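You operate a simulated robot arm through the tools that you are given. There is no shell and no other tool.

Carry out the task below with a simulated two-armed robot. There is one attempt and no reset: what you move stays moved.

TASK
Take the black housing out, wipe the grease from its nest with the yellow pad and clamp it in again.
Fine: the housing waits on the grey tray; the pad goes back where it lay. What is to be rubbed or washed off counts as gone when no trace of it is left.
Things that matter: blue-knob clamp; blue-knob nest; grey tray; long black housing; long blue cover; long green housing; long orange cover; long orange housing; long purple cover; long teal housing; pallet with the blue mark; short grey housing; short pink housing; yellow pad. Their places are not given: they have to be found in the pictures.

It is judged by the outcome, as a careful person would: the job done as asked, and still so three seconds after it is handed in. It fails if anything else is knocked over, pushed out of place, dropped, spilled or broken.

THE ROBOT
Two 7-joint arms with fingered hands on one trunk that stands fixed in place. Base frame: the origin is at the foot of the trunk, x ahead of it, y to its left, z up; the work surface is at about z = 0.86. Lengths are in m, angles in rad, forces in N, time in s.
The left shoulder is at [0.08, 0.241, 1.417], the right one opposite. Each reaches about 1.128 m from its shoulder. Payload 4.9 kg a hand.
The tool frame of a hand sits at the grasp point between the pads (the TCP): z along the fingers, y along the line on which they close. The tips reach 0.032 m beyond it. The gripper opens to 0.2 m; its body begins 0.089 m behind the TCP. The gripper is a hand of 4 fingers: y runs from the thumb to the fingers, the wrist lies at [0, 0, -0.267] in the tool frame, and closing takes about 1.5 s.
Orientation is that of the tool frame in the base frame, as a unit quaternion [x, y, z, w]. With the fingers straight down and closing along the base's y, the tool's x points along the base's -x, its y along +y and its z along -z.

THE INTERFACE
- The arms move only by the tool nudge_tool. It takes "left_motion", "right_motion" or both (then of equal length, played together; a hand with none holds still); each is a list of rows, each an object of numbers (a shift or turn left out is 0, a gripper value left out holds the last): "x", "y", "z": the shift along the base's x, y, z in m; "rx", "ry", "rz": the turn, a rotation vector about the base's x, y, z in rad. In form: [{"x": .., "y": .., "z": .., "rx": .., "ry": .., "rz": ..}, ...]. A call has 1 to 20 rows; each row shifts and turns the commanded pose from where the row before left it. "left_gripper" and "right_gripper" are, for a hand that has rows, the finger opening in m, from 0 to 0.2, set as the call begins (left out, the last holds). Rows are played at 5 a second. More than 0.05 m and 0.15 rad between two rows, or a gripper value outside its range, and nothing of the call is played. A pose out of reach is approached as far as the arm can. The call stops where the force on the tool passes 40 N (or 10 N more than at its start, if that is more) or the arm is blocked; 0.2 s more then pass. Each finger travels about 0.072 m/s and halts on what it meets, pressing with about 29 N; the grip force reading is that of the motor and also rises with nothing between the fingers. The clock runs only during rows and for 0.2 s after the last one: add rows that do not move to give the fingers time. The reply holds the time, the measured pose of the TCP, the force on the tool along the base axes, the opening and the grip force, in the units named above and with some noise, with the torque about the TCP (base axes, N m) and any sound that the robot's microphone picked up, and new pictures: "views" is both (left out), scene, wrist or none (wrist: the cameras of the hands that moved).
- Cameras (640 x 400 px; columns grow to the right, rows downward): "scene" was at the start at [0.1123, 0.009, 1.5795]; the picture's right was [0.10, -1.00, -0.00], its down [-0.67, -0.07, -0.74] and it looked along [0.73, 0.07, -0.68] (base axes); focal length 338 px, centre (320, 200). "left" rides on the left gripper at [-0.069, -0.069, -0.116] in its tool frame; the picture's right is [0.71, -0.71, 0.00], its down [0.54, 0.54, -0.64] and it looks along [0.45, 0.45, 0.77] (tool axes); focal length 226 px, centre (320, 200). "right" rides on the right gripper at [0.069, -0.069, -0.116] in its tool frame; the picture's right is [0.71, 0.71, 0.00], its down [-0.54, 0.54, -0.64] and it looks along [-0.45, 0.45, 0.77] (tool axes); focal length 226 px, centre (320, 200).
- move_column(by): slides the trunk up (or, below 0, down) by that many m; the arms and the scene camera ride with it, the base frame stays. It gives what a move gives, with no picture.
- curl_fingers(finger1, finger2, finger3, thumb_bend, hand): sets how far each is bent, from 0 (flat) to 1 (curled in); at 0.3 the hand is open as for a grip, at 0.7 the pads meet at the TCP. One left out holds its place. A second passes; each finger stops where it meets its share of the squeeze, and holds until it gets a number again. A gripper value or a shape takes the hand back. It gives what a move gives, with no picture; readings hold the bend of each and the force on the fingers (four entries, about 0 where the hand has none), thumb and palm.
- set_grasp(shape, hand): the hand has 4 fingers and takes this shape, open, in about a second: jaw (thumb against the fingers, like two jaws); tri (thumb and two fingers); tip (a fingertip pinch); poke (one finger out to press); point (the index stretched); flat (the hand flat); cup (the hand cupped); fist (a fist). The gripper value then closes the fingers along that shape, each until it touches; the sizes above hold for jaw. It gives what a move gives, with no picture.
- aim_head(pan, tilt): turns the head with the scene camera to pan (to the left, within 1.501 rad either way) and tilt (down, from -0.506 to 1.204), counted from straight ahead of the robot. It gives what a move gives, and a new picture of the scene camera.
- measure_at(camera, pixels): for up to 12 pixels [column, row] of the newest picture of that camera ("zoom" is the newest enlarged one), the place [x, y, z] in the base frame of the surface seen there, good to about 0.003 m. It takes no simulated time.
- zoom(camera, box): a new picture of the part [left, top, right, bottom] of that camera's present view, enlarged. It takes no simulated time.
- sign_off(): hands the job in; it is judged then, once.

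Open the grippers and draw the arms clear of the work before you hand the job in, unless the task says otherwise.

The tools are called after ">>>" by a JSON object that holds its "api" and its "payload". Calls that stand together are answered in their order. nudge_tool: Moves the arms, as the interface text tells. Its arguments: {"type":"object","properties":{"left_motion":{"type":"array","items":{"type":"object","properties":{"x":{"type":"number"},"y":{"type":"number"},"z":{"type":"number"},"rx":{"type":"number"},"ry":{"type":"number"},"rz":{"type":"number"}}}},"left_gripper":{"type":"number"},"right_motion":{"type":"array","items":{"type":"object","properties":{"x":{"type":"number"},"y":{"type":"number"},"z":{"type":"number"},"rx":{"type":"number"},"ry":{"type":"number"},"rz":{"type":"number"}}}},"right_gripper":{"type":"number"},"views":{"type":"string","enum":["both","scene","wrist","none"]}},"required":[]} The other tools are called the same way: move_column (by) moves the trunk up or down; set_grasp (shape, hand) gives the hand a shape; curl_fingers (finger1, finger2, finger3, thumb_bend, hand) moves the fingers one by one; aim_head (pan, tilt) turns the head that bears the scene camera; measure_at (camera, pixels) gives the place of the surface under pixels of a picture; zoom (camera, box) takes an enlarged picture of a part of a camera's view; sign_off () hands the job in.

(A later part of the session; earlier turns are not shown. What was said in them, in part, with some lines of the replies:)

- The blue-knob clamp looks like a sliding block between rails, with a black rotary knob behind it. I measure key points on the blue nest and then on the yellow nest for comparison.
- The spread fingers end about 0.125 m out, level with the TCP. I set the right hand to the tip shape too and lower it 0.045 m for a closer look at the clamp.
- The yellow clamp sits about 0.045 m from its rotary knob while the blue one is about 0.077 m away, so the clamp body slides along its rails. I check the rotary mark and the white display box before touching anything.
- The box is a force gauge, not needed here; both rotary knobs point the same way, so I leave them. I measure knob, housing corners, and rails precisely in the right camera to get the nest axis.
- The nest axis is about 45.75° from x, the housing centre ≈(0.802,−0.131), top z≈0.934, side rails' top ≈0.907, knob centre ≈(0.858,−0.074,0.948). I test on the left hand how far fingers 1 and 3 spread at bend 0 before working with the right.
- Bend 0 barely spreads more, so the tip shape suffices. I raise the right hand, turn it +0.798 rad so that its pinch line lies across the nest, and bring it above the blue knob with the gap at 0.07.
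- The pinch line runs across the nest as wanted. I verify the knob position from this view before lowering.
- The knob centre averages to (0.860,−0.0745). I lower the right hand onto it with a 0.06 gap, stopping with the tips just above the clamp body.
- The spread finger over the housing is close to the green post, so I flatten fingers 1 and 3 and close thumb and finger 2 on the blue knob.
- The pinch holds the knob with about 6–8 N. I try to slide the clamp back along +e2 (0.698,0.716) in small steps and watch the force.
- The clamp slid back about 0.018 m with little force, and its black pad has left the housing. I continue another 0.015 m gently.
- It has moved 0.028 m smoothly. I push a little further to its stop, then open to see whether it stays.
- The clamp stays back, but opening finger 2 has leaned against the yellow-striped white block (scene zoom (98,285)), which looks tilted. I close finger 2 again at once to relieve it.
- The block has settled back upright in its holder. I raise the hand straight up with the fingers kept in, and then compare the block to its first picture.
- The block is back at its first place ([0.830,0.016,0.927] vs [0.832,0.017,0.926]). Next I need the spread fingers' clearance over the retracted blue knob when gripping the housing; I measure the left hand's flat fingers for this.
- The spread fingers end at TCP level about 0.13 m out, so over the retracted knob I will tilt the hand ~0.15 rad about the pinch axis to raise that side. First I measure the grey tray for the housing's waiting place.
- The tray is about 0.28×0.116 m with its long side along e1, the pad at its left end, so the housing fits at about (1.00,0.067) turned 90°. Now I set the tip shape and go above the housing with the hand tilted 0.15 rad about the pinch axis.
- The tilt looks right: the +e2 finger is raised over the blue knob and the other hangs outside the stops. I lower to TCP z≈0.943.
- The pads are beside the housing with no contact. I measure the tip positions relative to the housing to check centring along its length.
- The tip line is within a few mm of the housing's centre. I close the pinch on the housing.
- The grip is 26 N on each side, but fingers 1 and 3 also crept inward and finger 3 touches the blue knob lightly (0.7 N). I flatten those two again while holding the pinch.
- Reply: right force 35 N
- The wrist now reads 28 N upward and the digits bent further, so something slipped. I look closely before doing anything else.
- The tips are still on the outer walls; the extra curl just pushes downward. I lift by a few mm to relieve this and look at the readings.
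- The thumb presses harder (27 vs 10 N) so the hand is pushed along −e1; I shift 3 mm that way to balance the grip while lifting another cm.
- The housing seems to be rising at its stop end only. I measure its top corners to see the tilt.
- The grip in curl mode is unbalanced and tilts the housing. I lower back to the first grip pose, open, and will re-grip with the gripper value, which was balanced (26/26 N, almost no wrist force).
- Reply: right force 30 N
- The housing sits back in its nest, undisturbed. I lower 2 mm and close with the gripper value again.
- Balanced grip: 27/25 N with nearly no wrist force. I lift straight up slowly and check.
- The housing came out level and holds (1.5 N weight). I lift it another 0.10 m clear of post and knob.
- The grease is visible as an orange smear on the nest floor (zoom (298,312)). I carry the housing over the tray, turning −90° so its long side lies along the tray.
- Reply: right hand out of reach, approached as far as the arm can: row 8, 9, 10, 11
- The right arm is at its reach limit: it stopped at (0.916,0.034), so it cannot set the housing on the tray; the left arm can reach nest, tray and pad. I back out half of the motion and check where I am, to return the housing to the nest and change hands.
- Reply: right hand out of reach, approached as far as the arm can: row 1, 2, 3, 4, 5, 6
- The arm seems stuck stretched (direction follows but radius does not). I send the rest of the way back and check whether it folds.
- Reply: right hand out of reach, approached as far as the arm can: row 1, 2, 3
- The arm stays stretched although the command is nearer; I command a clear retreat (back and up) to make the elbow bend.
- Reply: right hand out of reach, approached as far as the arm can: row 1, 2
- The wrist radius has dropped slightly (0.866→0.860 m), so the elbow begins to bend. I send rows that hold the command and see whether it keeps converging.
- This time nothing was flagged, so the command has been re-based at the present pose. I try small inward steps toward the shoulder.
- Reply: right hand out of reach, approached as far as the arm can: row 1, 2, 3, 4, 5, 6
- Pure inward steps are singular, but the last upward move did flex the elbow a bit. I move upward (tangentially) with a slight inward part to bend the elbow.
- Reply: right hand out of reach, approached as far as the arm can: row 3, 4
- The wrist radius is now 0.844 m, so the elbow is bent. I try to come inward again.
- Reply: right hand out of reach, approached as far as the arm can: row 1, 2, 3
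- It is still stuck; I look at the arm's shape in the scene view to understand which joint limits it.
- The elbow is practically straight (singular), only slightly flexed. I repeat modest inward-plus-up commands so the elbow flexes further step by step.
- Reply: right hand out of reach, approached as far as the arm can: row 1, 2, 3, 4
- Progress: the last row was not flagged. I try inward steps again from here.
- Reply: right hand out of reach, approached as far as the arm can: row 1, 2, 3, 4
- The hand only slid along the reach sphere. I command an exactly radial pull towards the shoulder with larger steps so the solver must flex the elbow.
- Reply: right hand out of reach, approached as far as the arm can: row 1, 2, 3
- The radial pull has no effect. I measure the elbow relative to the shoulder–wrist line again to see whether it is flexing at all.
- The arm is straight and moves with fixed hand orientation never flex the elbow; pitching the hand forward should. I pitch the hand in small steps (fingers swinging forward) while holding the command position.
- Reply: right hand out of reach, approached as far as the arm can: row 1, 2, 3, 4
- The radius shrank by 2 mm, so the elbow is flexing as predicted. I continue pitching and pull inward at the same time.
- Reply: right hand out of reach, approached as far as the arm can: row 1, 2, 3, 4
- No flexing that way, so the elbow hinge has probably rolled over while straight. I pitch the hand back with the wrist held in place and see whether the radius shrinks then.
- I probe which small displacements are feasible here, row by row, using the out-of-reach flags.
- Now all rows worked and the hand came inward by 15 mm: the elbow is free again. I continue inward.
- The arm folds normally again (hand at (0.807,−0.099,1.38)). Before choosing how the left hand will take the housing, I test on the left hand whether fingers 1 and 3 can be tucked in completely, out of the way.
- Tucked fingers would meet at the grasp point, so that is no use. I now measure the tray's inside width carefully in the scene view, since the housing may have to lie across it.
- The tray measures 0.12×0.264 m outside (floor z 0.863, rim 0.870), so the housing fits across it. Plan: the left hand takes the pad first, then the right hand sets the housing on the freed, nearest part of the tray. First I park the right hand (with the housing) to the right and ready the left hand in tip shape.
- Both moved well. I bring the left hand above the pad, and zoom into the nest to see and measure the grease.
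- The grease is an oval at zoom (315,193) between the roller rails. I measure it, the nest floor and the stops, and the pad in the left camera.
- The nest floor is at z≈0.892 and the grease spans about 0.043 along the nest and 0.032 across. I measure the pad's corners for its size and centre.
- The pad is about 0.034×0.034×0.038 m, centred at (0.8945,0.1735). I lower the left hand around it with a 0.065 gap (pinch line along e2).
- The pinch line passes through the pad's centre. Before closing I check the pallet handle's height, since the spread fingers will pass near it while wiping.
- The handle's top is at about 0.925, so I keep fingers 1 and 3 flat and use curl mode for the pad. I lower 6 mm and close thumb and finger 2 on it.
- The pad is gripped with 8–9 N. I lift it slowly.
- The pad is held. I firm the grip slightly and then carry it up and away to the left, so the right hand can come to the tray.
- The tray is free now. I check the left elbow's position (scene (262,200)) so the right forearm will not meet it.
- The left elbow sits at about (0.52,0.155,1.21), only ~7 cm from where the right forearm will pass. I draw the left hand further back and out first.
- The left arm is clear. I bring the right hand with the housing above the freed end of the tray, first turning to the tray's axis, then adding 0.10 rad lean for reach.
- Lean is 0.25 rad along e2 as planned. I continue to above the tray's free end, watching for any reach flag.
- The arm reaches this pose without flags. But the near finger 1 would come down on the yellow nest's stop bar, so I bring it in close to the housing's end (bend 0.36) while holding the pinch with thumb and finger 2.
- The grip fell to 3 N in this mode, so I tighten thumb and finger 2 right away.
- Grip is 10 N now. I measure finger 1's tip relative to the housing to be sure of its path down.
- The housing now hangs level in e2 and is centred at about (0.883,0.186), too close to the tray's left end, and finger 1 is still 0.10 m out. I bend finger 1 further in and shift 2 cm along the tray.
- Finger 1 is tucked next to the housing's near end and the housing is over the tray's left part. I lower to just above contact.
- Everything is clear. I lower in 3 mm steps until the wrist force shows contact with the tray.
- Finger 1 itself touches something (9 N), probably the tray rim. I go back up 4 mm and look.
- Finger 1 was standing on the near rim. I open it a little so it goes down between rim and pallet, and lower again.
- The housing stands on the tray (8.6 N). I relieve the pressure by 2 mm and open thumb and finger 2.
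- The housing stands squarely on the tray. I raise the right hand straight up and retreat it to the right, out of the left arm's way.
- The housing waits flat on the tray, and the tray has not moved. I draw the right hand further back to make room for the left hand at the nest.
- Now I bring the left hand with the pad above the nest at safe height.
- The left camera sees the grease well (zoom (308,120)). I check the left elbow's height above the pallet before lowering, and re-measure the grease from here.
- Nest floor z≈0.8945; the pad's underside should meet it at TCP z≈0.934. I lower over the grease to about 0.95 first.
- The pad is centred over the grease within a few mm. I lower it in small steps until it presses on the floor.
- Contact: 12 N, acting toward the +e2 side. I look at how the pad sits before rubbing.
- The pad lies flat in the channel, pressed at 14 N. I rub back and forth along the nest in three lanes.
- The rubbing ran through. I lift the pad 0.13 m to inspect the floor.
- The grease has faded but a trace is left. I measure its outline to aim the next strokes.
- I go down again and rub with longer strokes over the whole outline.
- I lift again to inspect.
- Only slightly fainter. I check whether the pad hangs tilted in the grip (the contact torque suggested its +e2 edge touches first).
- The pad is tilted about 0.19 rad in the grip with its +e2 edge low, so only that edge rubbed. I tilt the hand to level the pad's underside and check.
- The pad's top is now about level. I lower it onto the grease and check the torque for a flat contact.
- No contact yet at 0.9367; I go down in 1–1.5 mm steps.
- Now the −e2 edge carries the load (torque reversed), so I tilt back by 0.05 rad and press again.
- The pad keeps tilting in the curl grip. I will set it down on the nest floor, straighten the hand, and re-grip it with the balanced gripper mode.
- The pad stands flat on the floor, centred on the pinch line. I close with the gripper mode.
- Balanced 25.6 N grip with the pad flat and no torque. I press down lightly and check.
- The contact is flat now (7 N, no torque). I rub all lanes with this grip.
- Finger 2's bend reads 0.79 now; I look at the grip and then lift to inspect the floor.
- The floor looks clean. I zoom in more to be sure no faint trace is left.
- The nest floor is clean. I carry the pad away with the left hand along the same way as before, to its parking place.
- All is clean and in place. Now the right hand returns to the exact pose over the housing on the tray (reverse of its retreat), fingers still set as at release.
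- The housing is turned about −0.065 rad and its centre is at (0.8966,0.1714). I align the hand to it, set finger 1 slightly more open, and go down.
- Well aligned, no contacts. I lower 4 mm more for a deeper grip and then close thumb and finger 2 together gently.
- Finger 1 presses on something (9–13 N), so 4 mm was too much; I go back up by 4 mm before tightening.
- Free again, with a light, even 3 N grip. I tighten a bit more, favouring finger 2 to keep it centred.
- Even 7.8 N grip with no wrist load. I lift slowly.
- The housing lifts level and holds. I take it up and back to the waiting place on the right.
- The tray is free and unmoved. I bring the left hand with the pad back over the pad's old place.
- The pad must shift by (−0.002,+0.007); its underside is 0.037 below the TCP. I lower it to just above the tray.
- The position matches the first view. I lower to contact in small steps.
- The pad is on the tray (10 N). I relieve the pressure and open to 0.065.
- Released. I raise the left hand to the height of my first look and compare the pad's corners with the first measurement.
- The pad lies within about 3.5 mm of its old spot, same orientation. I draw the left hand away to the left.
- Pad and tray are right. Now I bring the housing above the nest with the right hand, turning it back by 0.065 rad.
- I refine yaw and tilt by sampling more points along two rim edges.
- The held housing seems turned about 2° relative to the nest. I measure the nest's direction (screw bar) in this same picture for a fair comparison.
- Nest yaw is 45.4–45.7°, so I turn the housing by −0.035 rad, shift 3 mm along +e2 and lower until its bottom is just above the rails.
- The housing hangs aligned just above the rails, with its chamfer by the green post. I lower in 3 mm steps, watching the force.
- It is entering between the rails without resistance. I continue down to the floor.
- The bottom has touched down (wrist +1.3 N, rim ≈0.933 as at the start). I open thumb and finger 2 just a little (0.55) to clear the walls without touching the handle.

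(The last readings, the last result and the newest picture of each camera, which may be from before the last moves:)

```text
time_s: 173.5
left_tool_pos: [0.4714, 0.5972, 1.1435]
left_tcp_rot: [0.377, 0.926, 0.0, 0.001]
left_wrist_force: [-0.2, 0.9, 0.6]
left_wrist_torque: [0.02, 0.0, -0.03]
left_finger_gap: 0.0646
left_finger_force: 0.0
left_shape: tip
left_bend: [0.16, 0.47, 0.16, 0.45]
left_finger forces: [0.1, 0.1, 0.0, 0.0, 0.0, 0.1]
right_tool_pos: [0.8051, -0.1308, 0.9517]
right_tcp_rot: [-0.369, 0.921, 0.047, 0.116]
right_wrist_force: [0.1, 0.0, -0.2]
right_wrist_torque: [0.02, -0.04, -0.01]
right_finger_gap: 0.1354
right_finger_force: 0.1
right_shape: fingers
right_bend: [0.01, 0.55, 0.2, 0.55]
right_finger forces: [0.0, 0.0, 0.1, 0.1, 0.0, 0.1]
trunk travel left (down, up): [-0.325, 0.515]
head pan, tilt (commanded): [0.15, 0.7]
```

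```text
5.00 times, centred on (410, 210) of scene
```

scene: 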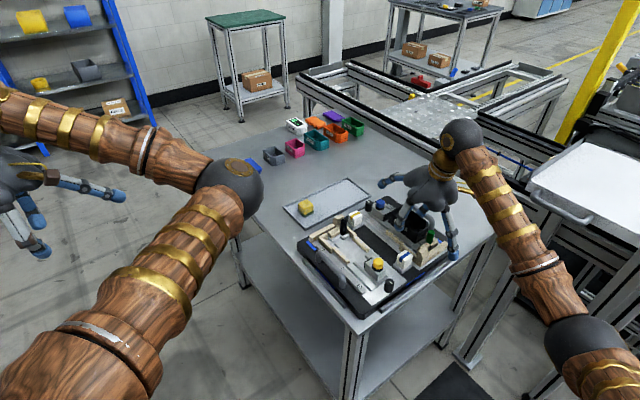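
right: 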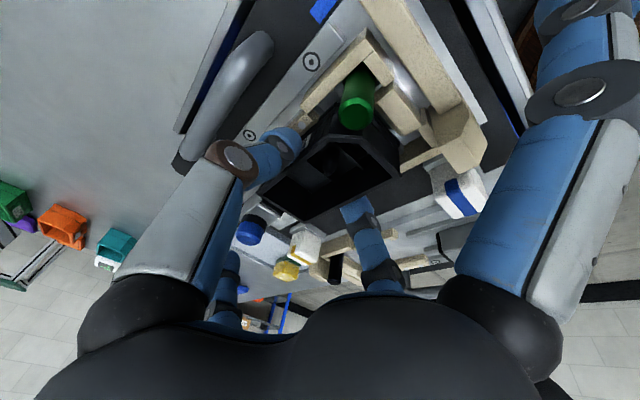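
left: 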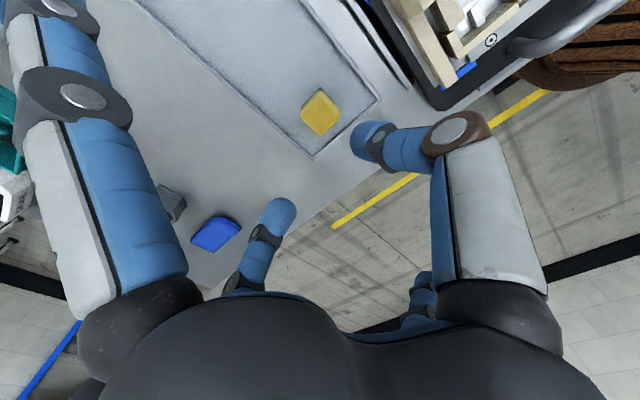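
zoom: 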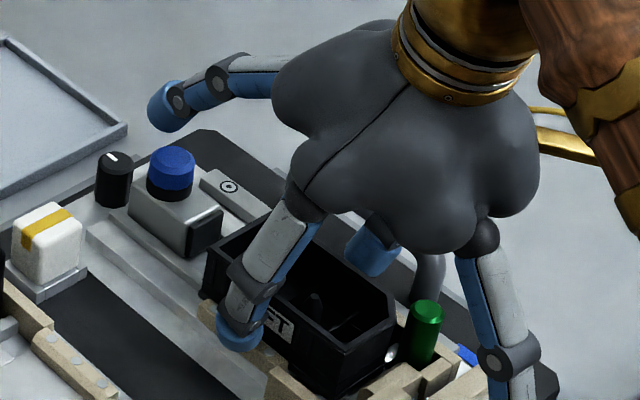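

The housing sits in the nest. I raise the hand straight up and inspect.

>>> {"api": "nudge_tool", "payload": {"right_motion": [{"z": 0.015}, {"z": 0.03}, {"z": 0.04}, {"z": 0.04}], "views": "both"}}

>>> {"api": "zoom", "payload": {"camera": "scene", "box": [360, 175, 450, 260]}}

>>> {"api": "zoom", "payload": {"camera": "right", "box": [250, 0, 430, 170]}}

```text
time_s: 174.5
left_tool_pos: [0.4718, 0.5968, 1.1437]
left_tcp_rot: [0.377, 0.926, 0.0, 0.001]
left_wrist_force: [0.7, 0.6, 0.0]
left_wrist_torque: [-0.01, -0.01, -0.02]
left_finger_gap: 0.0649
left_finger_force: 0.0
left_shape: tip
left_bend: [0.16, 0.47, 0.16, 0.45]
left_finger forces: [0.0, 0.0, 0.0, 0.0, 0.0, 0.0]
right_tool_pos: [0.8034, -0.1331, 1.0786]
right_tcp_rot: [-0.37, 0.92, 0.047, 0.116]
right_wrist_force: [-0.2, 0.7, -0.3]
right_wrist_torque: [-0.02, 0.01, -0.01]
right_finger_gap: 0.1351
right_finger_force: 0.1
right_shape: fingers
right_bend: [0.01, 0.55, 0.2, 0.55]
right_finger forces: [0.0, 0.0, 0.1, 0.0, 0.0, 0.0]
trunk travel left (down, up): [-0.325, 0.515]
head pan, tilt (commanded): [0.15, 0.7]
```

scene: 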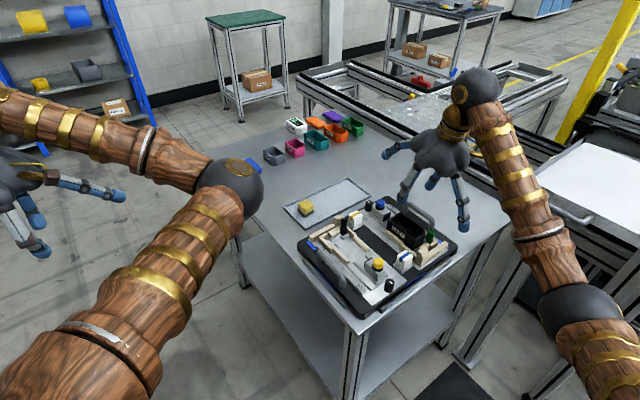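
right: 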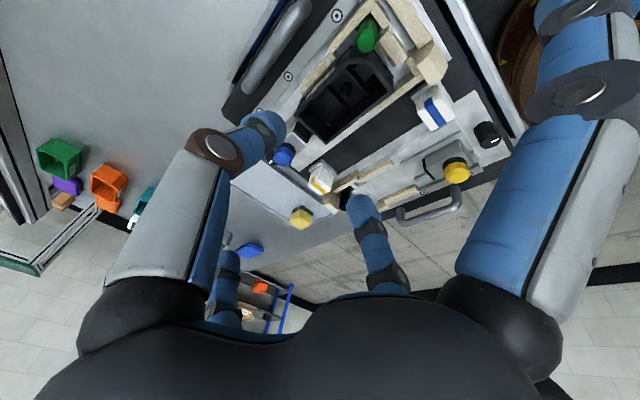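

```text
4.71 times, centred on (405, 218) of scene
```

zoom: 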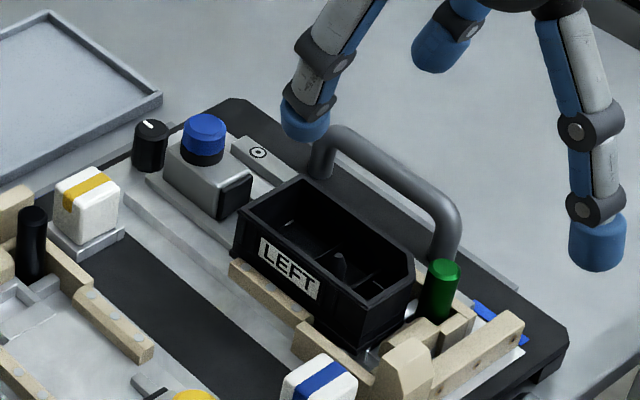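

```text
2.35 times, centred on (340, 85) of right
```

zoom: 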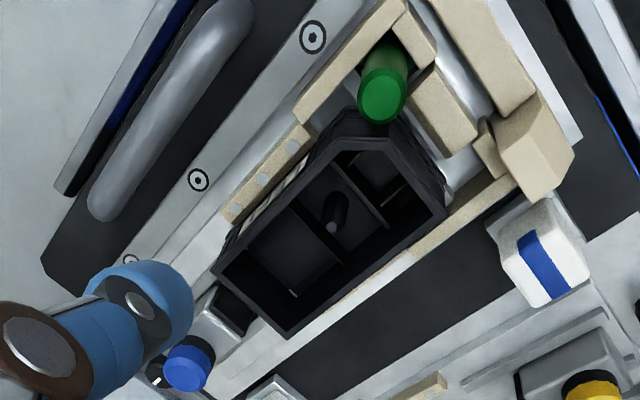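

The housing is between the rails, a few mm from its stops. Next I re-clamp: I straighten the right hand, set the fingers narrow (so as not to touch the white block again) and go above the blue knob; I measure the knob first.

>>> {"api": "measure_at", "payload": {"camera": "scene", "pixels": [[383, 202], [381, 203], [386, 202], [383, 205]]}}

>>> {"api": "curl_fingers", "payload": {"hand": "right", "finger1": 0.0, "finger2": 0.58, "finger3": 0.0, "thumb_bend": 0.58}}

>>> {"api": "nudge_tool", "payload": {"right_motion": [{"rx": -0.0895, "ry": 0.0872, "z": 0.02}, {"rx": -0.0895, "ry": 0.0872, "z": 0.01}, {"x": 0.02, "y": 0.021, "rz": 0.035}, {"x": 0.02, "y": 0.021}, {"x": 0.02, "y": 0.021}, {"x": 0.0216, "y": 0.0211}, {"z": -0.03}, {}], "views": "both"}}

>>> {"api": "zoom", "payload": {"camera": "right", "box": [240, 50, 400, 210]}}

```text
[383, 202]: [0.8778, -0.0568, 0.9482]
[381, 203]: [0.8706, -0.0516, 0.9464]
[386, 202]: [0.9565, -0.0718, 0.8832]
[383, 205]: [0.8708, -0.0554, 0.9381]
```

```text
time_s: 175.5
left_tool_pos: [0.4714, 0.5975, 1.1432]
left_tcp_rot: [0.378, 0.926, 0.0, 0.0]
left_wrist_force: [0.1, 0.1, 0.1]
left_wrist_torque: [0.0, 0.01, -0.02]
left_finger_gap: 0.0647
left_finger_force: 0.0
left_shape: tip
left_bend: [0.16, 0.47, 0.16, 0.45]
left_finger forces: [0.1, 0.0, 0.0, 0.0, 0.0, 0.0]
right_tool_pos: [0.8038, -0.1331, 1.077]
right_tcp_rot: [-0.369, 0.921, 0.046, 0.116]
right_wrist_force: [-0.3, 0.1, 1.1]
right_wrist_torque: [0.02, 0.01, -0.03]
right_finger_gap: 0.1336
right_finger_force: 0.0
right_shape: fingers
right_bend: [0.01, 0.57, 0.01, 0.57]
right_finger forces: [0.0, 0.0, 0.0, 0.1, 0.0, 0.0]
trunk travel left (down, up): [-0.325, 0.515]
head pan, tilt (commanded): [0.15, 0.7]
```

```text
time_s: 177.3
left_tool_pos: [0.47, 0.597, 1.1445]
left_tcp_rot: [0.378, 0.926, 0.001, 0.0]
left_wrist_force: [0.4, -0.3, 0.3]
left_wrist_torque: [-0.02, 0.01, 0.02]
left_finger_gap: 0.0651
left_finger_force: 0.1
left_shape: tip
left_bend: [0.16, 0.47, 0.16, 0.45]
left_finger forces: [0.0, 0.0, 0.0, 0.1, 0.1, 0.0]
right_tool_pos: [0.8839, -0.0485, 1.0764]
right_tcp_rot: [-0.39, 0.921, -0.005, 0.002]
right_wrist_force: [-1.1, 0.3, -0.9]
right_wrist_torque: [-0.03, 0.02, -0.03]
right_finger_gap: 0.1337
right_finger_force: 0.0
right_shape: fingers
right_bend: [0.01, 0.57, 0.01, 0.57]
right_finger forces: [0.0, 0.0, 0.1, 0.1, 0.1, 0.0]
trunk travel left (down, up): [-0.325, 0.515]
head pan, tilt (commanded): [0.15, 0.7]
```

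scene: 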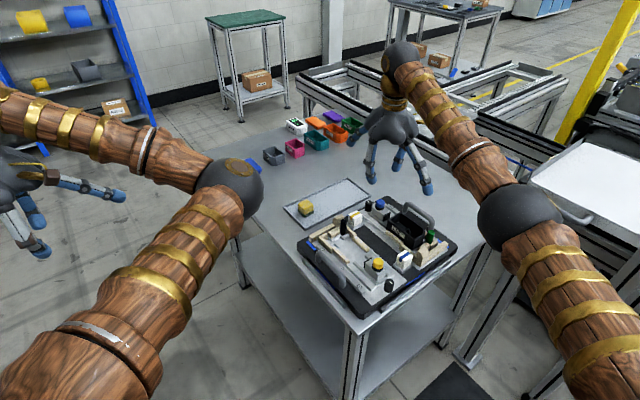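
right: 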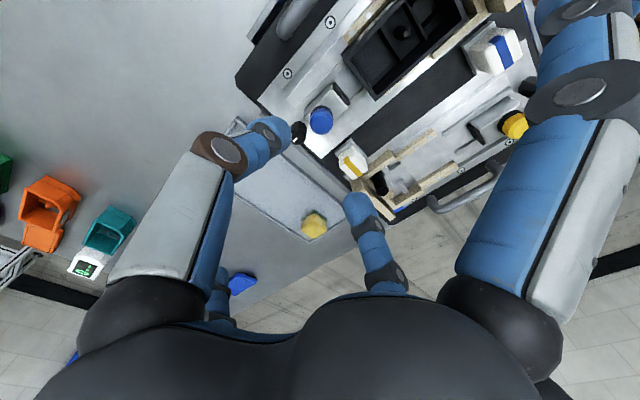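

```text
2.50 times, centred on (320, 130) of right
```

zoom: 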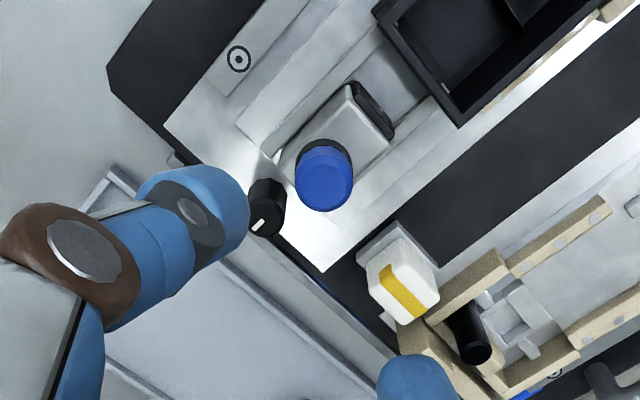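

The hand is vertical above the retracted knob. I measure the knob from here for the exact position.

>>> {"api": "measure_at", "payload": {"camera": "zoom", "pixels": [[300, 185], [347, 185], [323, 190], [323, 207], [323, 170], [405, 280], [385, 300]]}}

```text
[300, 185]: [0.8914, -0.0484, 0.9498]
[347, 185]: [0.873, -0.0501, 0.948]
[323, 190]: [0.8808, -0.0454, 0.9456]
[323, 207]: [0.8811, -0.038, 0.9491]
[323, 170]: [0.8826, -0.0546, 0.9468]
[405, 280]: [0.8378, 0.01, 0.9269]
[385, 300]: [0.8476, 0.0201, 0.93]
```

To keep clear of the white block (its edge is about 0.06 m from the knob) I narrow the fingers a little more and then lower onto the knob.

>>> {"api": "curl_fingers", "payload": {"hand": "right", "finger2": 0.61, "thumb_bend": 0.61}}

>>> {"api": "nudge_tool", "payload": {"right_motion": [{"x": -0.0005, "z": -0.035}, {"z": -0.035}, {"z": -0.025}, {"z": -0.012}, {"z": -0.008}, {}], "views": "both"}}

>>> {"api": "zoom", "payload": {"camera": "right", "box": [240, 70, 400, 230]}}

>>> {"api": "zoom", "payload": {"camera": "scene", "box": [335, 150, 445, 250]}}

```text
time_s: 178.3
left_tool_pos: [0.472, 0.5957, 1.1434]
left_tcp_rot: [0.378, 0.926, 0.0, 0.0]
left_wrist_force: [-0.1, -0.4, -0.2]
left_wrist_torque: [-0.02, 0.0, 0.01]
left_finger_gap: 0.0648
left_finger_force: 0.0
left_shape: tip
left_bend: [0.16, 0.47, 0.16, 0.45]
left_finger forces: [0.0, 0.0, 0.0, 0.0, 0.1, 0.0]
right_tool_pos: [0.8824, -0.0479, 1.0763]
right_tcp_rot: [-0.389, 0.921, -0.004, 0.001]
right_wrist_force: [-0.4, -0.5, -0.3]
right_wrist_torque: [0.0, 0.04, -0.03]
right_finger_gap: 0.1306
right_finger_force: 0.0
right_shape: fingers
right_bend: [0.01, 0.61, 0.01, 0.61]
right_finger forces: [0.0, 0.0, 0.0, 0.0, 0.0, 0.0]
trunk travel left (down, up): [-0.325, 0.515]
head pan, tilt (commanded): [0.15, 0.7]
```

```text
time_s: 179.7
left_tool_pos: [0.4718, 0.5958, 1.1434]
left_tcp_rot: [0.378, 0.926, 0.0, 0.0]
left_wrist_force: [-0.1, -0.8, -0.8]
left_wrist_torque: [-0.01, -0.01, -0.02]
left_finger_gap: 0.0648
left_finger_force: 0.1
left_shape: tip
left_bend: [0.16, 0.47, 0.16, 0.45]
left_finger forces: [0.0, 0.0, 0.0, 0.0, 0.1, 0.0]
right_tool_pos: [0.8841, -0.0482, 0.9608]
right_tcp_rot: [-0.39, 0.921, -0.004, 0.002]
right_wrist_force: [0.4, 1.1, 0.0]
right_wrist_torque: [0.04, 0.02, -0.02]
right_finger_gap: 0.1307
right_finger_force: 0.0
right_shape: fingers
right_bend: [0.01, 0.61, 0.01, 0.61]
right_finger forces: [0.1, 0.0, 0.0, 0.1, 0.1, 0.0]
trunk travel left (down, up): [-0.325, 0.515]
head pan, tilt (commanded): [0.15, 0.7]
```

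scene: 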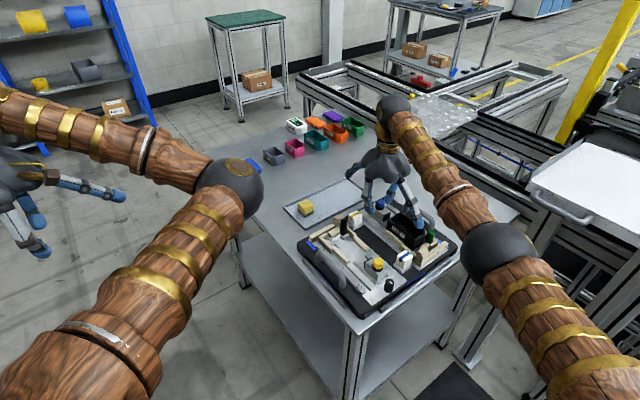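
right: 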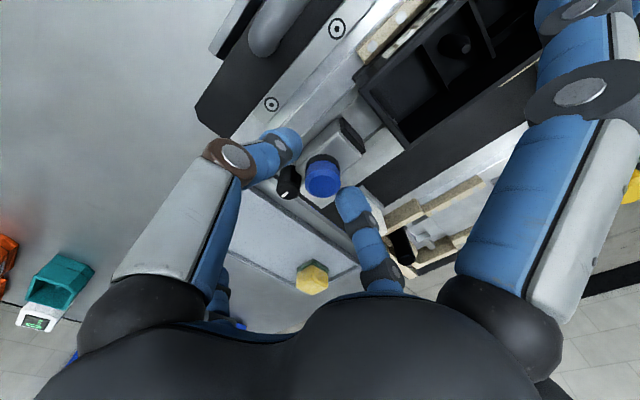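

```text
2.50 times, centred on (320, 150) of right
```

zoom: 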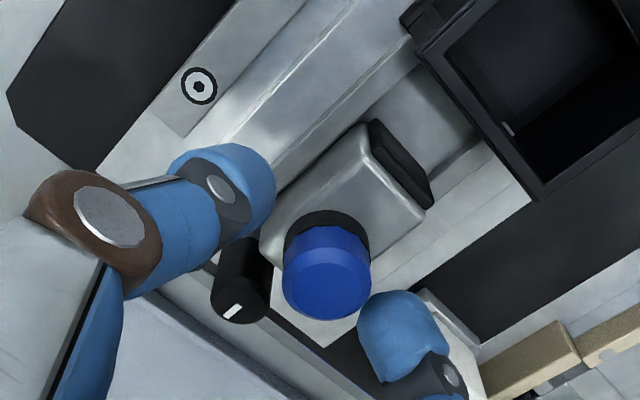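

```text
4.00 times, centred on (390, 200) of scene
```

zoom: 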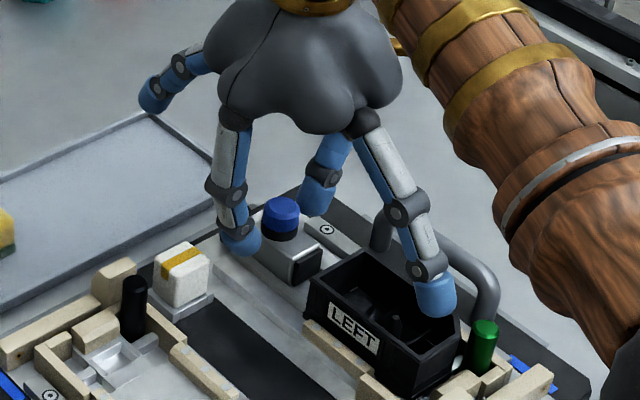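

The fingers straddle the knob and the white block stands untouched. I close on the knob.

>>> {"api": "curl_fingers", "payload": {"hand": "right", "finger2": 0.74, "thumb_bend": 0.74}}

>>> {"api": "nudge_tool", "payload": {"right_motion": [{"x": -0.0035, "y": -0.0036}, {"x": -0.0035, "y": -0.0036}, {"x": -0.0035, "y": -0.0036}, {"x": -0.0035, "y": -0.0036}, {}], "views": "none"}}

```text
time_s: 180.7
left_tool_pos: [0.4706, 0.5962, 1.1425]
left_tcp_rot: [0.378, 0.926, 0.0, 0.0]
left_wrist_force: [-0.5, -0.1, 0.3]
left_wrist_torque: [0.01, 0.0, 0.02]
left_finger_gap: 0.0649
left_finger_force: 0.0
left_shape: tip
left_bend: [0.16, 0.47, 0.16, 0.45]
left_finger forces: [0.1, 0.1, 0.1, 0.0, 0.0, 0.0]
right_tool_pos: [0.8849, -0.0485, 0.9611]
right_tcp_rot: [-0.389, 0.921, -0.005, 0.001]
right_wrist_force: [3.3, -1.7, -0.3]
right_wrist_torque: [0.0, -0.02, -0.03]
right_finger_gap: 0.128
right_finger_force: 12.2
right_shape: fingers
right_bend: [0.01, 0.66, 0.01, 0.67]
right_finger forces: [0.1, 9.6, 0.1, 0.1, 13.2, 0.0]
trunk travel left (down, up): [-0.325, 0.515]
head pan, tilt (commanded): [0.15, 0.7]
```

```text
time_s: 181.9
left_tool_pos: [0.4713, 0.5971, 1.145]
left_tcp_rot: [0.378, 0.926, 0.0, 0.0]
left_wrist_force: [0.2, 0.4, 0.3]
left_wrist_torque: [-0.01, 0.0, 0.03]
left_finger_gap: 0.0652
left_finger_force: 0.0
left_shape: tip
left_bend: [0.16, 0.47, 0.16, 0.45]
left_finger forces: [0.0, 0.0, 0.0, 0.1, 0.1, 0.0]
right_tool_pos: [0.8694, -0.0644, 0.9616]
right_tcp_rot: [-0.388, 0.922, -0.004, 0.001]
right_wrist_force: [-2.9, -8.0, -0.4]
right_wrist_torque: [-0.21, 0.07, -0.07]
right_finger_gap: 0.1276
right_finger_force: 9.2
right_shape: fingers
right_bend: [0.01, 0.66, 0.01, 0.67]
right_finger forces: [0.1, 7.1, 0.0, 0.1, 10.5, 0.0]
trunk travel left (down, up): [-0.325, 0.515]
head pan, tilt (commanded): [0.15, 0.7]
```

The clamp now pulls forward by itself (about 8 N toward the housing), like an over-centre spring. I follow it and push home.

>>> {"api": "nudge_tool", "payload": {"right_motion": [{"x": -0.0028, "y": -0.0029}, {"x": -0.0028, "y": -0.0029}, {"x": -0.0028, "y": -0.0029}, {}], "views": "wrist"}}

>>> {"api": "zoom", "payload": {"camera": "right", "box": [240, 50, 420, 230]}}

```text
time_s: 182.9
left_tool_pos: [0.4727, 0.5967, 1.1429]
left_tcp_rot: [0.378, 0.926, -0.001, 0.0]
left_wrist_force: [-0.6, 0.1, 0.0]
left_wrist_torque: [0.04, -0.03, -0.02]
left_finger_gap: 0.0648
left_finger_force: 0.2
left_shape: tip
left_bend: [0.16, 0.47, 0.16, 0.45]
left_finger forces: [0.1, 0.0, 0.0, 0.1, 0.0, 0.0]
right_tool_pos: [0.8646, -0.069, 0.9615]
right_tcp_rot: [-0.39, 0.921, -0.004, 0.002]
right_wrist_force: [18.3, 8.1, 0.3]
right_wrist_torque: [0.18, -0.48, 0.25]
right_finger_gap: 0.1277
right_finger_force: 13.7
right_shape: fingers
right_bend: [0.01, 0.66, 0.01, 0.67]
right_finger forces: [0.0, 7.7, 0.0, 0.0, 19.9, 0.0]
trunk travel left (down, up): [-0.325, 0.515]
head pan, tilt (commanded): [0.15, 0.7]
```

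right: 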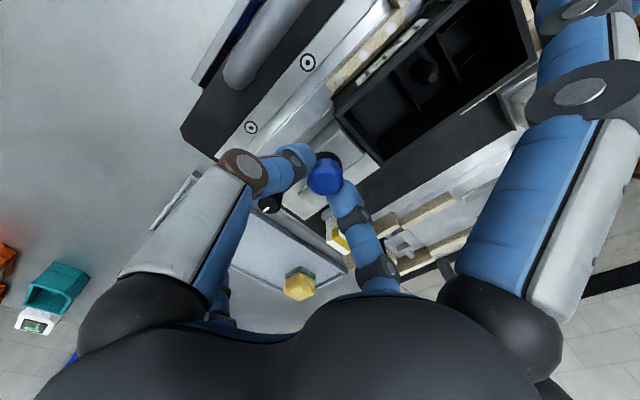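

```text
2.22 times, centred on (330, 140) of right
```

zoom: 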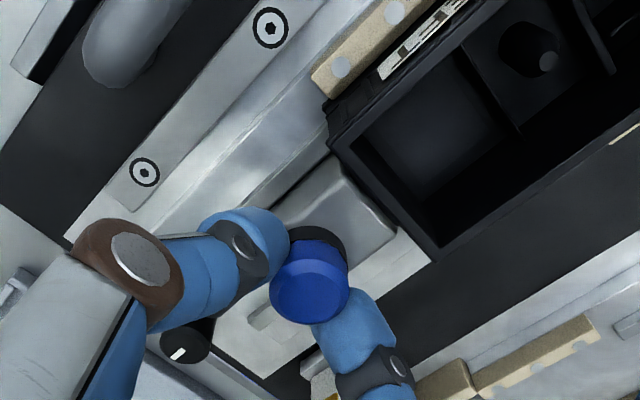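

The clamp has met the housing about 7 mm before its first position and resists with 18 N, so the housing is not against its stops yet. I inspect how it sits.

>>> {"api": "zoom", "payload": {"camera": "scene", "box": [365, 180, 445, 255]}}

>>> {"api": "measure_at", "payload": {"camera": "zoom", "pixels": [[175, 185], [300, 285], [360, 240], [240, 125], [395, 215], [150, 160], [320, 325], [235, 225]]}}

```text
5.33 times, centred on (405, 218) of scene
```

zoom: 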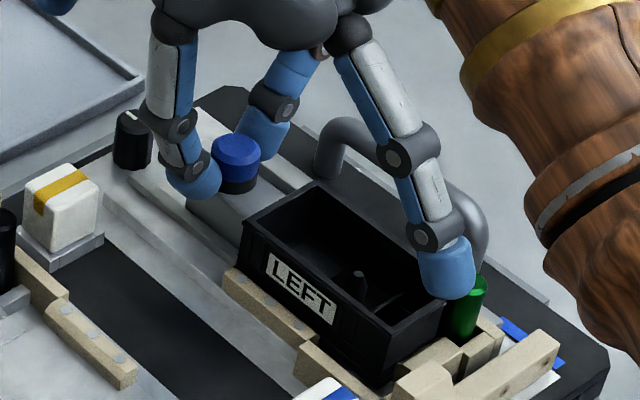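

```text
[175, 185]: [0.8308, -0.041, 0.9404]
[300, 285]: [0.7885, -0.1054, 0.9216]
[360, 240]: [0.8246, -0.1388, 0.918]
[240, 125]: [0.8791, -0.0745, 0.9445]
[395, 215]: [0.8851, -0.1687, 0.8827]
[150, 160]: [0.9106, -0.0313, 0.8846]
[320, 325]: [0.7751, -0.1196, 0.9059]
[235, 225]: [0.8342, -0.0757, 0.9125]
```

>>> {"api": "measure_at", "payload": {"camera": "zoom", "pixels": [[246, 229], [270, 246], [330, 292], [385, 333], [392, 330], [316, 186], [415, 310], [300, 195]]}}

>>> {"api": "measure_at", "payload": {"camera": "right", "pixels": [[336, 100], [345, 112], [374, 160], [384, 165], [420, 145], [460, 120], [500, 95], [355, 130]]}}

```text
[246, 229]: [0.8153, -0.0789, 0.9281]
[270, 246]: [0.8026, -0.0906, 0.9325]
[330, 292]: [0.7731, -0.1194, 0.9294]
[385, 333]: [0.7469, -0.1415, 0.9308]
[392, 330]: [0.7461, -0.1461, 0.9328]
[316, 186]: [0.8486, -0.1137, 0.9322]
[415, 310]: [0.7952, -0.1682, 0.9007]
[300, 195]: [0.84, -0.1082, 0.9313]
```

```text
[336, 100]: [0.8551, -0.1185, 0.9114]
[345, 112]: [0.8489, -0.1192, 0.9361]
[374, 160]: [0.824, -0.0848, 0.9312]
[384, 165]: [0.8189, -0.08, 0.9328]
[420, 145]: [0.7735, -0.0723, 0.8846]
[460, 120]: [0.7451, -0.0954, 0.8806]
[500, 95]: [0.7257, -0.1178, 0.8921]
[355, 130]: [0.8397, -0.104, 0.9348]
```

The rim is level at z≈0.931 and the housing's end is within 2 mm of its first place. I check where the knob itself is now.

>>> {"api": "measure_at", "payload": {"camera": "zoom", "pixels": [[236, 145], [225, 150], [248, 150], [236, 155], [230, 140]]}}

>>> {"api": "measure_at", "payload": {"camera": "right", "pixels": [[322, 178], [310, 176], [336, 174], [324, 186], [326, 165], [330, 120], [345, 145]]}}

```text
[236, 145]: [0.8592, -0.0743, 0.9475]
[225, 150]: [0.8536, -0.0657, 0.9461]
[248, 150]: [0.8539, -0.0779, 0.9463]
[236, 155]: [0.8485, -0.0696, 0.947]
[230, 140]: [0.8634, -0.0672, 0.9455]
```

```text
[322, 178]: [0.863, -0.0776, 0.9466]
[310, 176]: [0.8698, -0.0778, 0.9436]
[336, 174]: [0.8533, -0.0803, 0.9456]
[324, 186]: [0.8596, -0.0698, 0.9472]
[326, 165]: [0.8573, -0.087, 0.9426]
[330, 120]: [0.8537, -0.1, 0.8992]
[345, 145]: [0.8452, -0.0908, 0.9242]
```

The knob is back at its first position (within 1–2 mm): the clamp is home and my fingers are just pressing behind it with 18 N. I open the fingers slightly and check that it stays.

>>> {"api": "curl_fingers", "payload": {"hand": "right", "finger2": 0.6, "thumb_bend": 0.6}}

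>>> {"api": "nudge_tool", "payload": {"right_motion": [{}], "views": "both"}}

>>> {"api": "zoom", "payload": {"camera": "right", "box": [240, 50, 420, 230]}}

>>> {"api": "zoom", "payload": {"camera": "scene", "box": [345, 175, 445, 260]}}

```text
time_s: 183.9
left_tool_pos: [0.4712, 0.5961, 1.1445]
left_tcp_rot: [0.378, 0.926, 0.0, -0.001]
left_wrist_force: [0.2, -0.3, -0.1]
left_wrist_torque: [0.0, 0.03, -0.02]
left_finger_gap: 0.0648
left_finger_force: 0.1
left_shape: tip
left_bend: [0.16, 0.47, 0.16, 0.45]
left_finger forces: [0.0, 0.1, 0.1, 0.1, 0.0, 0.0]
right_tool_pos: [0.8623, -0.07, 0.9619]
right_tcp_rot: [-0.389, 0.921, -0.004, 0.002]
right_wrist_force: [-0.6, 0.5, 0.1]
right_wrist_torque: [0.02, 0.04, -0.03]
right_finger_gap: 0.1313
right_finger_force: 0.0
right_shape: fingers
right_bend: [0.01, 0.6, 0.01, 0.6]
right_finger forces: [0.0, 0.0, 0.0, 0.1, 0.0, 0.0]
trunk travel left (down, up): [-0.325, 0.515]
head pan, tilt (commanded): [0.15, 0.7]
```

```text
time_s: 184.3
left_tool_pos: [0.4697, 0.5965, 1.1449]
left_tcp_rot: [0.377, 0.926, -0.001, 0.001]
left_wrist_force: [-1.4, -0.2, -0.3]
left_wrist_torque: [0.0, -0.01, 0.01]
left_finger_gap: 0.0648
left_finger_force: 0.0
left_shape: tip
left_bend: [0.16, 0.47, 0.16, 0.45]
left_finger forces: [0.1, 0.1, 0.0, 0.0, 0.1, 0.0]
right_tool_pos: [0.8611, -0.072, 0.9625]
right_tcp_rot: [-0.389, 0.921, -0.005, 0.003]
right_wrist_force: [-0.1, -0.5, -0.1]
right_wrist_torque: [0.01, -0.01, -0.02]
right_finger_gap: 0.1312
right_finger_force: 0.0
right_shape: fingers
right_bend: [0.01, 0.6, 0.01, 0.6]
right_finger forces: [0.1, 0.0, 0.0, 0.0, 0.1, 0.0]
trunk travel left (down, up): [-0.325, 0.515]
head pan, tilt (commanded): [0.15, 0.7]
```

scene: 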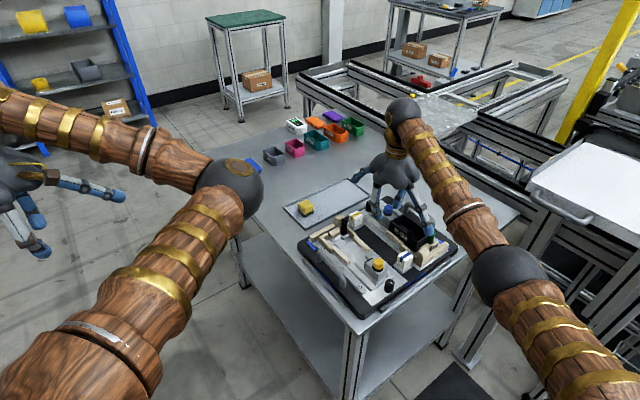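
right: 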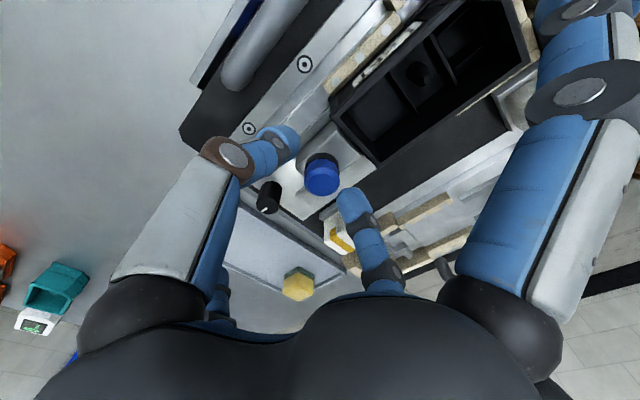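

```text
2.22 times, centred on (330, 140) of right
```

zoom: 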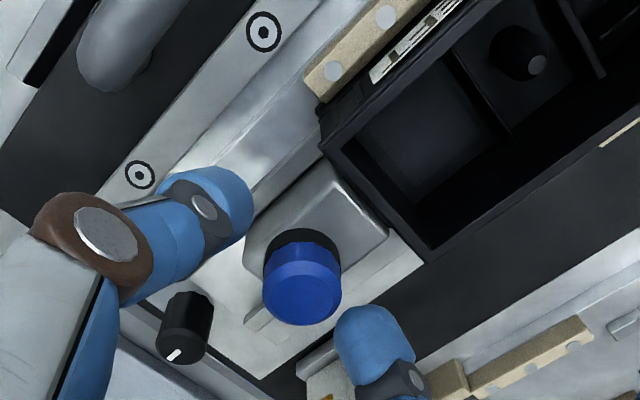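

```text
4.71 times, centred on (395, 218) of scene
```

zoom: 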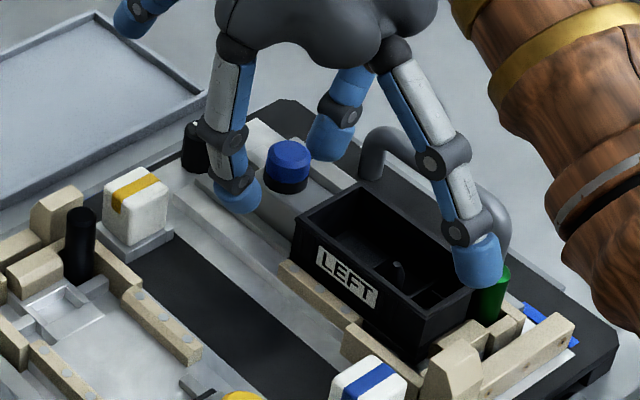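

The clamp stays closed against the housing by itself. I raise the right hand straight up and away.

>>> {"api": "nudge_tool", "payload": {"right_motion": [{"z": 0.02}, {"z": 0.04}, {"z": 0.045}, {"z": 0.045}, {"x": -0.02, "y": -0.04, "z": 0.02}, {"x": -0.02, "y": -0.04, "z": 0.02}, {"x": -0.03, "y": -0.035}, {"x": -0.03, "y": -0.035}, {"x": -0.03, "y": -0.035}, {"x": -0.03, "y": -0.035}, {"x": -0.03, "y": -0.035}, {"x": -0.03, "y": -0.035}], "views": "none"}}

>>> {"api": "aim_head", "payload": {"pan": 0.099, "tilt": 0.742}}

>>> {"api": "zoom", "payload": {"camera": "scene", "box": [345, 170, 435, 255]}}

>>> {"api": "zoom", "payload": {"camera": "scene", "box": [276, 165, 452, 305]}}

```text
time_s: 186.9
left_tool_pos: [0.4694, 0.5946, 1.1445]
left_tcp_rot: [0.377, 0.926, 0.001, 0.001]
left_wrist_force: [0.2, 0.4, 0.8]
left_wrist_torque: [0.01, -0.02, 0.04]
left_finger_gap: 0.0648
left_finger_force: 0.1
left_shape: tip
left_bend: [0.16, 0.47, 0.16, 0.45]
left_finger forces: [0.0, 0.0, 0.0, 0.0, 0.1, 0.1]
right_tool_pos: [0.6383, -0.3627, 1.1506]
right_tcp_rot: [-0.39, 0.921, -0.004, 0.003]
right_wrist_force: [-1.0, 0.0, 0.2]
right_wrist_torque: [0.02, -0.01, 0.0]
right_finger_gap: 0.1315
right_finger_force: 0.0
right_shape: fingers
right_bend: [0.01, 0.6, 0.01, 0.6]
right_finger forces: [0.0, 0.1, 0.0, 0.0, 0.1, 0.0]
trunk travel left (down, up): [-0.325, 0.515]
head pan, tilt (commanded): [0.15, 0.7]
```

```text
time_s: 187.5
left_tool_pos: [0.4714, 0.5964, 1.1447]
left_tcp_rot: [0.378, 0.926, 0.0, 0.0]
left_wrist_force: [0.4, 0.7, 0.6]
left_wrist_torque: [-0.02, -0.01, 0.01]
left_finger_gap: 0.0648
left_finger_force: 0.0
left_shape: tip
left_bend: [0.16, 0.47, 0.16, 0.45]
left_finger forces: [0.0, 0.0, 0.1, 0.1, 0.1, 0.0]
right_tool_pos: [0.6404, -0.3618, 1.1507]
right_tcp_rot: [-0.388, 0.922, -0.004, 0.001]
right_wrist_force: [0.0, -0.2, -0.9]
right_wrist_torque: [0.0, -0.01, 0.01]
right_finger_gap: 0.1315
right_finger_force: 0.1
right_shape: fingers
right_bend: [0.01, 0.6, 0.01, 0.6]
right_finger forces: [0.0, 0.0, 0.0, 0.0, 0.0, 0.0]
trunk travel left (down, up): [-0.325, 0.515]
head pan, tilt (commanded): [0.099, 0.742]
```

scene: 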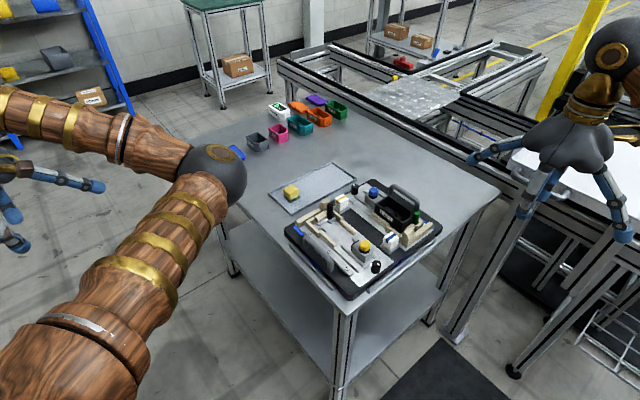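

```text
4.71 times, centred on (390, 212) of scene
```

zoom: 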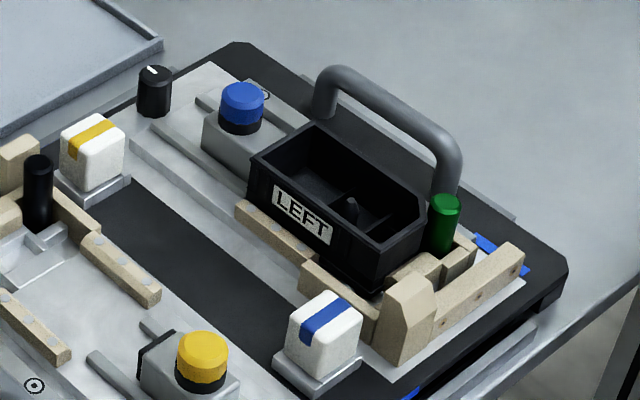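

```text
2.86 times, centred on (364, 235) of scene
```

zoom: 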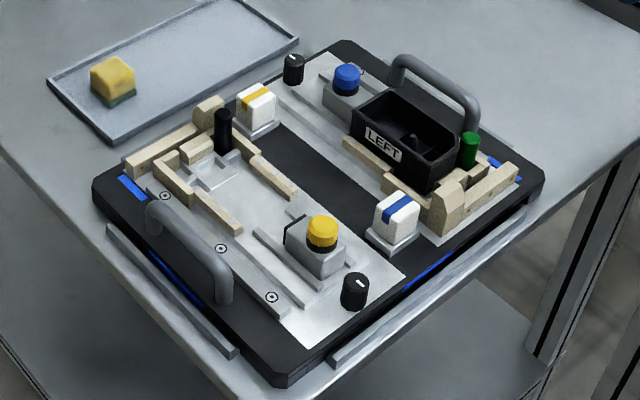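

Everything matches the first picture: knob, housing, white blocks, pad and tray. I open both hands and bring the right hand to its starting pose for a direct comparison view from its camera.

>>> {"api": "set_grasp", "payload": {"hand": "right", "shape": "jaw"}}

>>> {"api": "set_grasp", "payload": {"hand": "left", "shape": "jaw"}}

>>> {"api": "nudge_tool", "payload": {"right_motion": [{"x": 0.016, "y": 0.0103, "rz": -0.133}, {"x": 0.016, "y": 0.0103, "rz": -0.133}, {"x": 0.016, "y": 0.0103, "rz": -0.133}, {"x": 0.016, "y": 0.0103, "rz": -0.133}, {"x": 0.016, "y": 0.0103, "rz": -0.133}, {"x": 0.016, "y": 0.0103, "rz": -0.133}, {}], "right_gripper": 0.2, "views": "wrist"}}

>>> {"api": "zoom", "payload": {"camera": "right", "box": [310, 130, 410, 250]}}

```text
time_s: 188.4
left_tool_pos: [0.4713, 0.5948, 1.1446]
left_tcp_rot: [0.376, 0.926, 0.001, 0.0]
left_wrist_force: [0.1, -0.9, 0.2]
left_wrist_torque: [0.03, 0.02, 0.03]
left_finger_gap: 0.0649
left_finger_force: 0.0
left_shape: tip
left_bend: [0.16, 0.47, 0.16, 0.45]
left_finger forces: [0.0, 0.0, 0.0, 0.0, 0.0, 0.0]
right_tool_pos: [0.6403, -0.3612, 1.1501]
right_tcp_rot: [-0.389, 0.921, -0.003, 0.002]
right_wrist_force: [0.7, 0.0, 0.7]
right_wrist_torque: [-0.01, 0.0, -0.01]
right_finger_gap: 0.2001
right_finger_force: 0.0
right_shape: jaw
right_bend: [0.3, 0.3, 0.3, 0.3]
right_finger forces: [0.0, 0.0, 0.1, 0.1, 0.0, 0.0]
trunk travel left (down, up): [-0.325, 0.515]
head pan, tilt (commanded): [0.099, 0.742]
```

```text
time_s: 189.3
left_tool_pos: [0.4713, 0.597, 1.1442]
left_tcp_rot: [0.378, 0.926, 0.0, 0.001]
left_wrist_force: [0.5, -0.4, 0.0]
left_wrist_torque: [-0.05, 0.0, 0.01]
left_finger_gap: 0.2
left_finger_force: 0.0
left_shape: jaw
left_bend: [0.3, 0.3, 0.3, 0.3]
left_finger forces: [0.0, 0.0, 0.1, 0.1, 0.0, 0.1]
right_tool_pos: [0.6422, -0.3618, 1.1493]
right_tcp_rot: [-0.389, 0.921, -0.005, 0.001]
right_wrist_force: [0.5, -0.3, 0.5]
right_wrist_torque: [-0.02, 0.0, 0.01]
right_finger_gap: 0.2002
right_finger_force: 0.2
right_shape: jaw
right_bend: [0.3, 0.3, 0.3, 0.3]
right_finger forces: [0.0, 0.0, 0.0, 0.1, 0.0, 0.0]
trunk travel left (down, up): [-0.325, 0.515]
head pan, tilt (commanded): [0.099, 0.742]
```

```text
time_s: 190.9
left_tool_pos: [0.4705, 0.5962, 1.144]
left_tcp_rot: [0.378, 0.926, -0.001, 0.0]
left_wrist_force: [-0.2, 0.2, -0.4]
left_wrist_torque: [0.0, -0.02, 0.01]
left_finger_gap: 0.1999
left_finger_force: 0.1
left_shape: jaw
left_bend: [0.3, 0.3, 0.3, 0.3]
left_finger forces: [0.0, 0.0, 0.0, 0.1, 0.0, 0.0]
right_tool_pos: [0.7378, -0.2997, 1.1509]
right_tcp_rot: [-0.001, 1.0, -0.005, 0.0]
right_wrist_force: [-0.7, -0.1, -0.7]
right_wrist_torque: [-0.02, -0.04, -0.01]
right_finger_gap: 0.2002
right_finger_force: 0.0
right_shape: jaw
right_bend: [0.3, 0.3, 0.3, 0.3]
right_finger forces: [0.0, 0.0, 0.1, 0.0, 0.0, 0.0]
trunk travel left (down, up): [-0.325, 0.515]
head pan, tilt (commanded): [0.099, 0.742]
```

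right: 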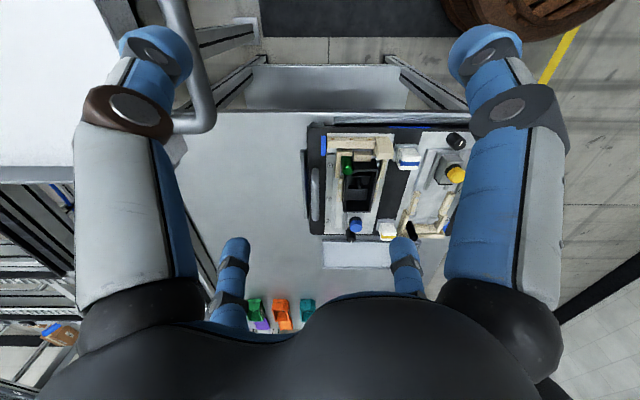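

```text
3.33 times, centred on (360, 190) of right
```

zoom: 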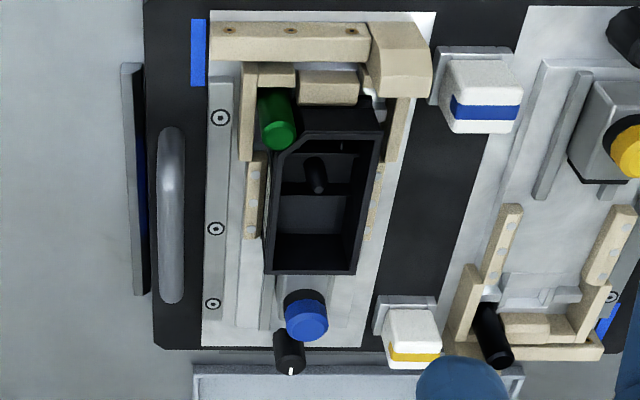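

The view matches the start: housing clamped, knob and blocks in place, nest clean around it. I draw the right hand back clear of the work and take a last look.

>>> {"api": "nudge_tool", "payload": {"right_motion": [{"x": -0.025, "y": -0.03, "z": 0.02}, {"x": -0.025, "y": -0.03, "z": 0.02}, {"x": -0.025, "y": -0.03, "z": 0.02}, {"x": -0.025, "y": -0.03, "z": 0.02}, {}, {}], "views": "scene"}}

>>> {"api": "zoom", "payload": {"camera": "scene", "box": [260, 160, 450, 300]}}

```text
time_s: 192.3
left_tool_pos: [0.4714, 0.5967, 1.1442]
left_tcp_rot: [0.378, 0.926, 0.0, 0.0]
left_wrist_force: [0.4, 0.4, 0.4]
left_wrist_torque: [0.01, 0.0, 0.05]
left_finger_gap: 0.1998
left_finger_force: 0.1
left_shape: jaw
left_bend: [0.3, 0.3, 0.3, 0.3]
left_finger forces: [0.0, 0.1, 0.0, 0.0, 0.0, 0.0]
right_tool_pos: [0.6373, -0.4163, 1.2306]
right_tcp_rot: [-0.001, 1.0, -0.005, 0.0]
right_wrist_force: [0.0, -0.2, -0.6]
right_wrist_torque: [0.0, 0.0, -0.01]
right_finger_gap: 0.2001
right_finger_force: 0.1
right_shape: jaw
right_bend: [0.3, 0.3, 0.3, 0.3]
right_finger forces: [0.1, 0.1, 0.0, 0.0, 0.0, 0.0]
trunk travel left (down, up): [-0.325, 0.515]
head pan, tilt (commanded): [0.099, 0.742]
```

scene: 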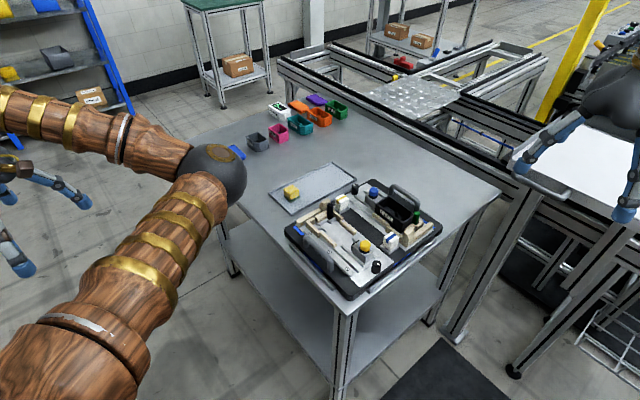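

```text
2.86 times, centred on (355, 230) of scene
```

zoom: 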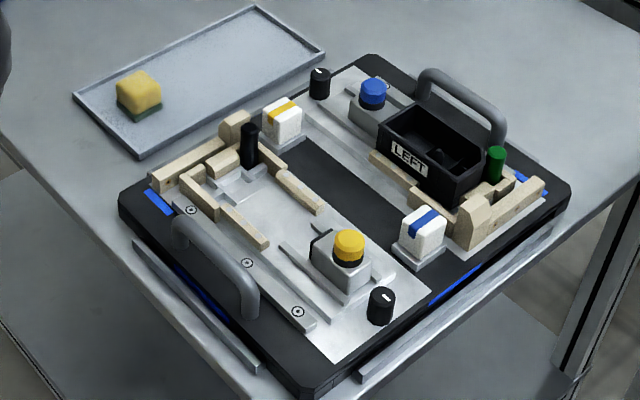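

The housing is clamped in its cleaned nest, the pad is back on the tray, all other things stand as before, and both hands are open and clear. I hand the job in.

>>> {"api": "sign_off", "payload": {}}

```text
The job is handed in.
```

The black housing is clamped back in its blue-knob nest, and the nest is wiped clean. At high zoom the wrist camera showed no trace of grease on the floor. I handed the job in with both hands open and drawn clear.

- **Housing:** it waited on the grey tray while I wiped. It is back between the rails, and the clamp knob is within 1–2 mm of where it started. The clamp stayed closed after I let go.
- **Pad:** it is back on the tray, about 3.5 mm from where it first lay, in the same orientation.
- **White block knocked:** when I first released the clamp, a finger tipped the white block with the yellow stripe. It settled back upright in its holder, and its measured position matches the start.
- **Light contact with the tray:** while setting the housing down and picking it up, a finger pressed briefly near the tray's front rim, at 9–13 N. The tray did not move.
- **Extra handling:** the right arm could not reach the tray on the first try and stuck at full stretch with the housing in hand. I freed it, moved the pad out of the way with the left hand, then set the housing down. Nothing was dropped.

In the last pictures, all the other parts on and around the pallet look as they did at the start.
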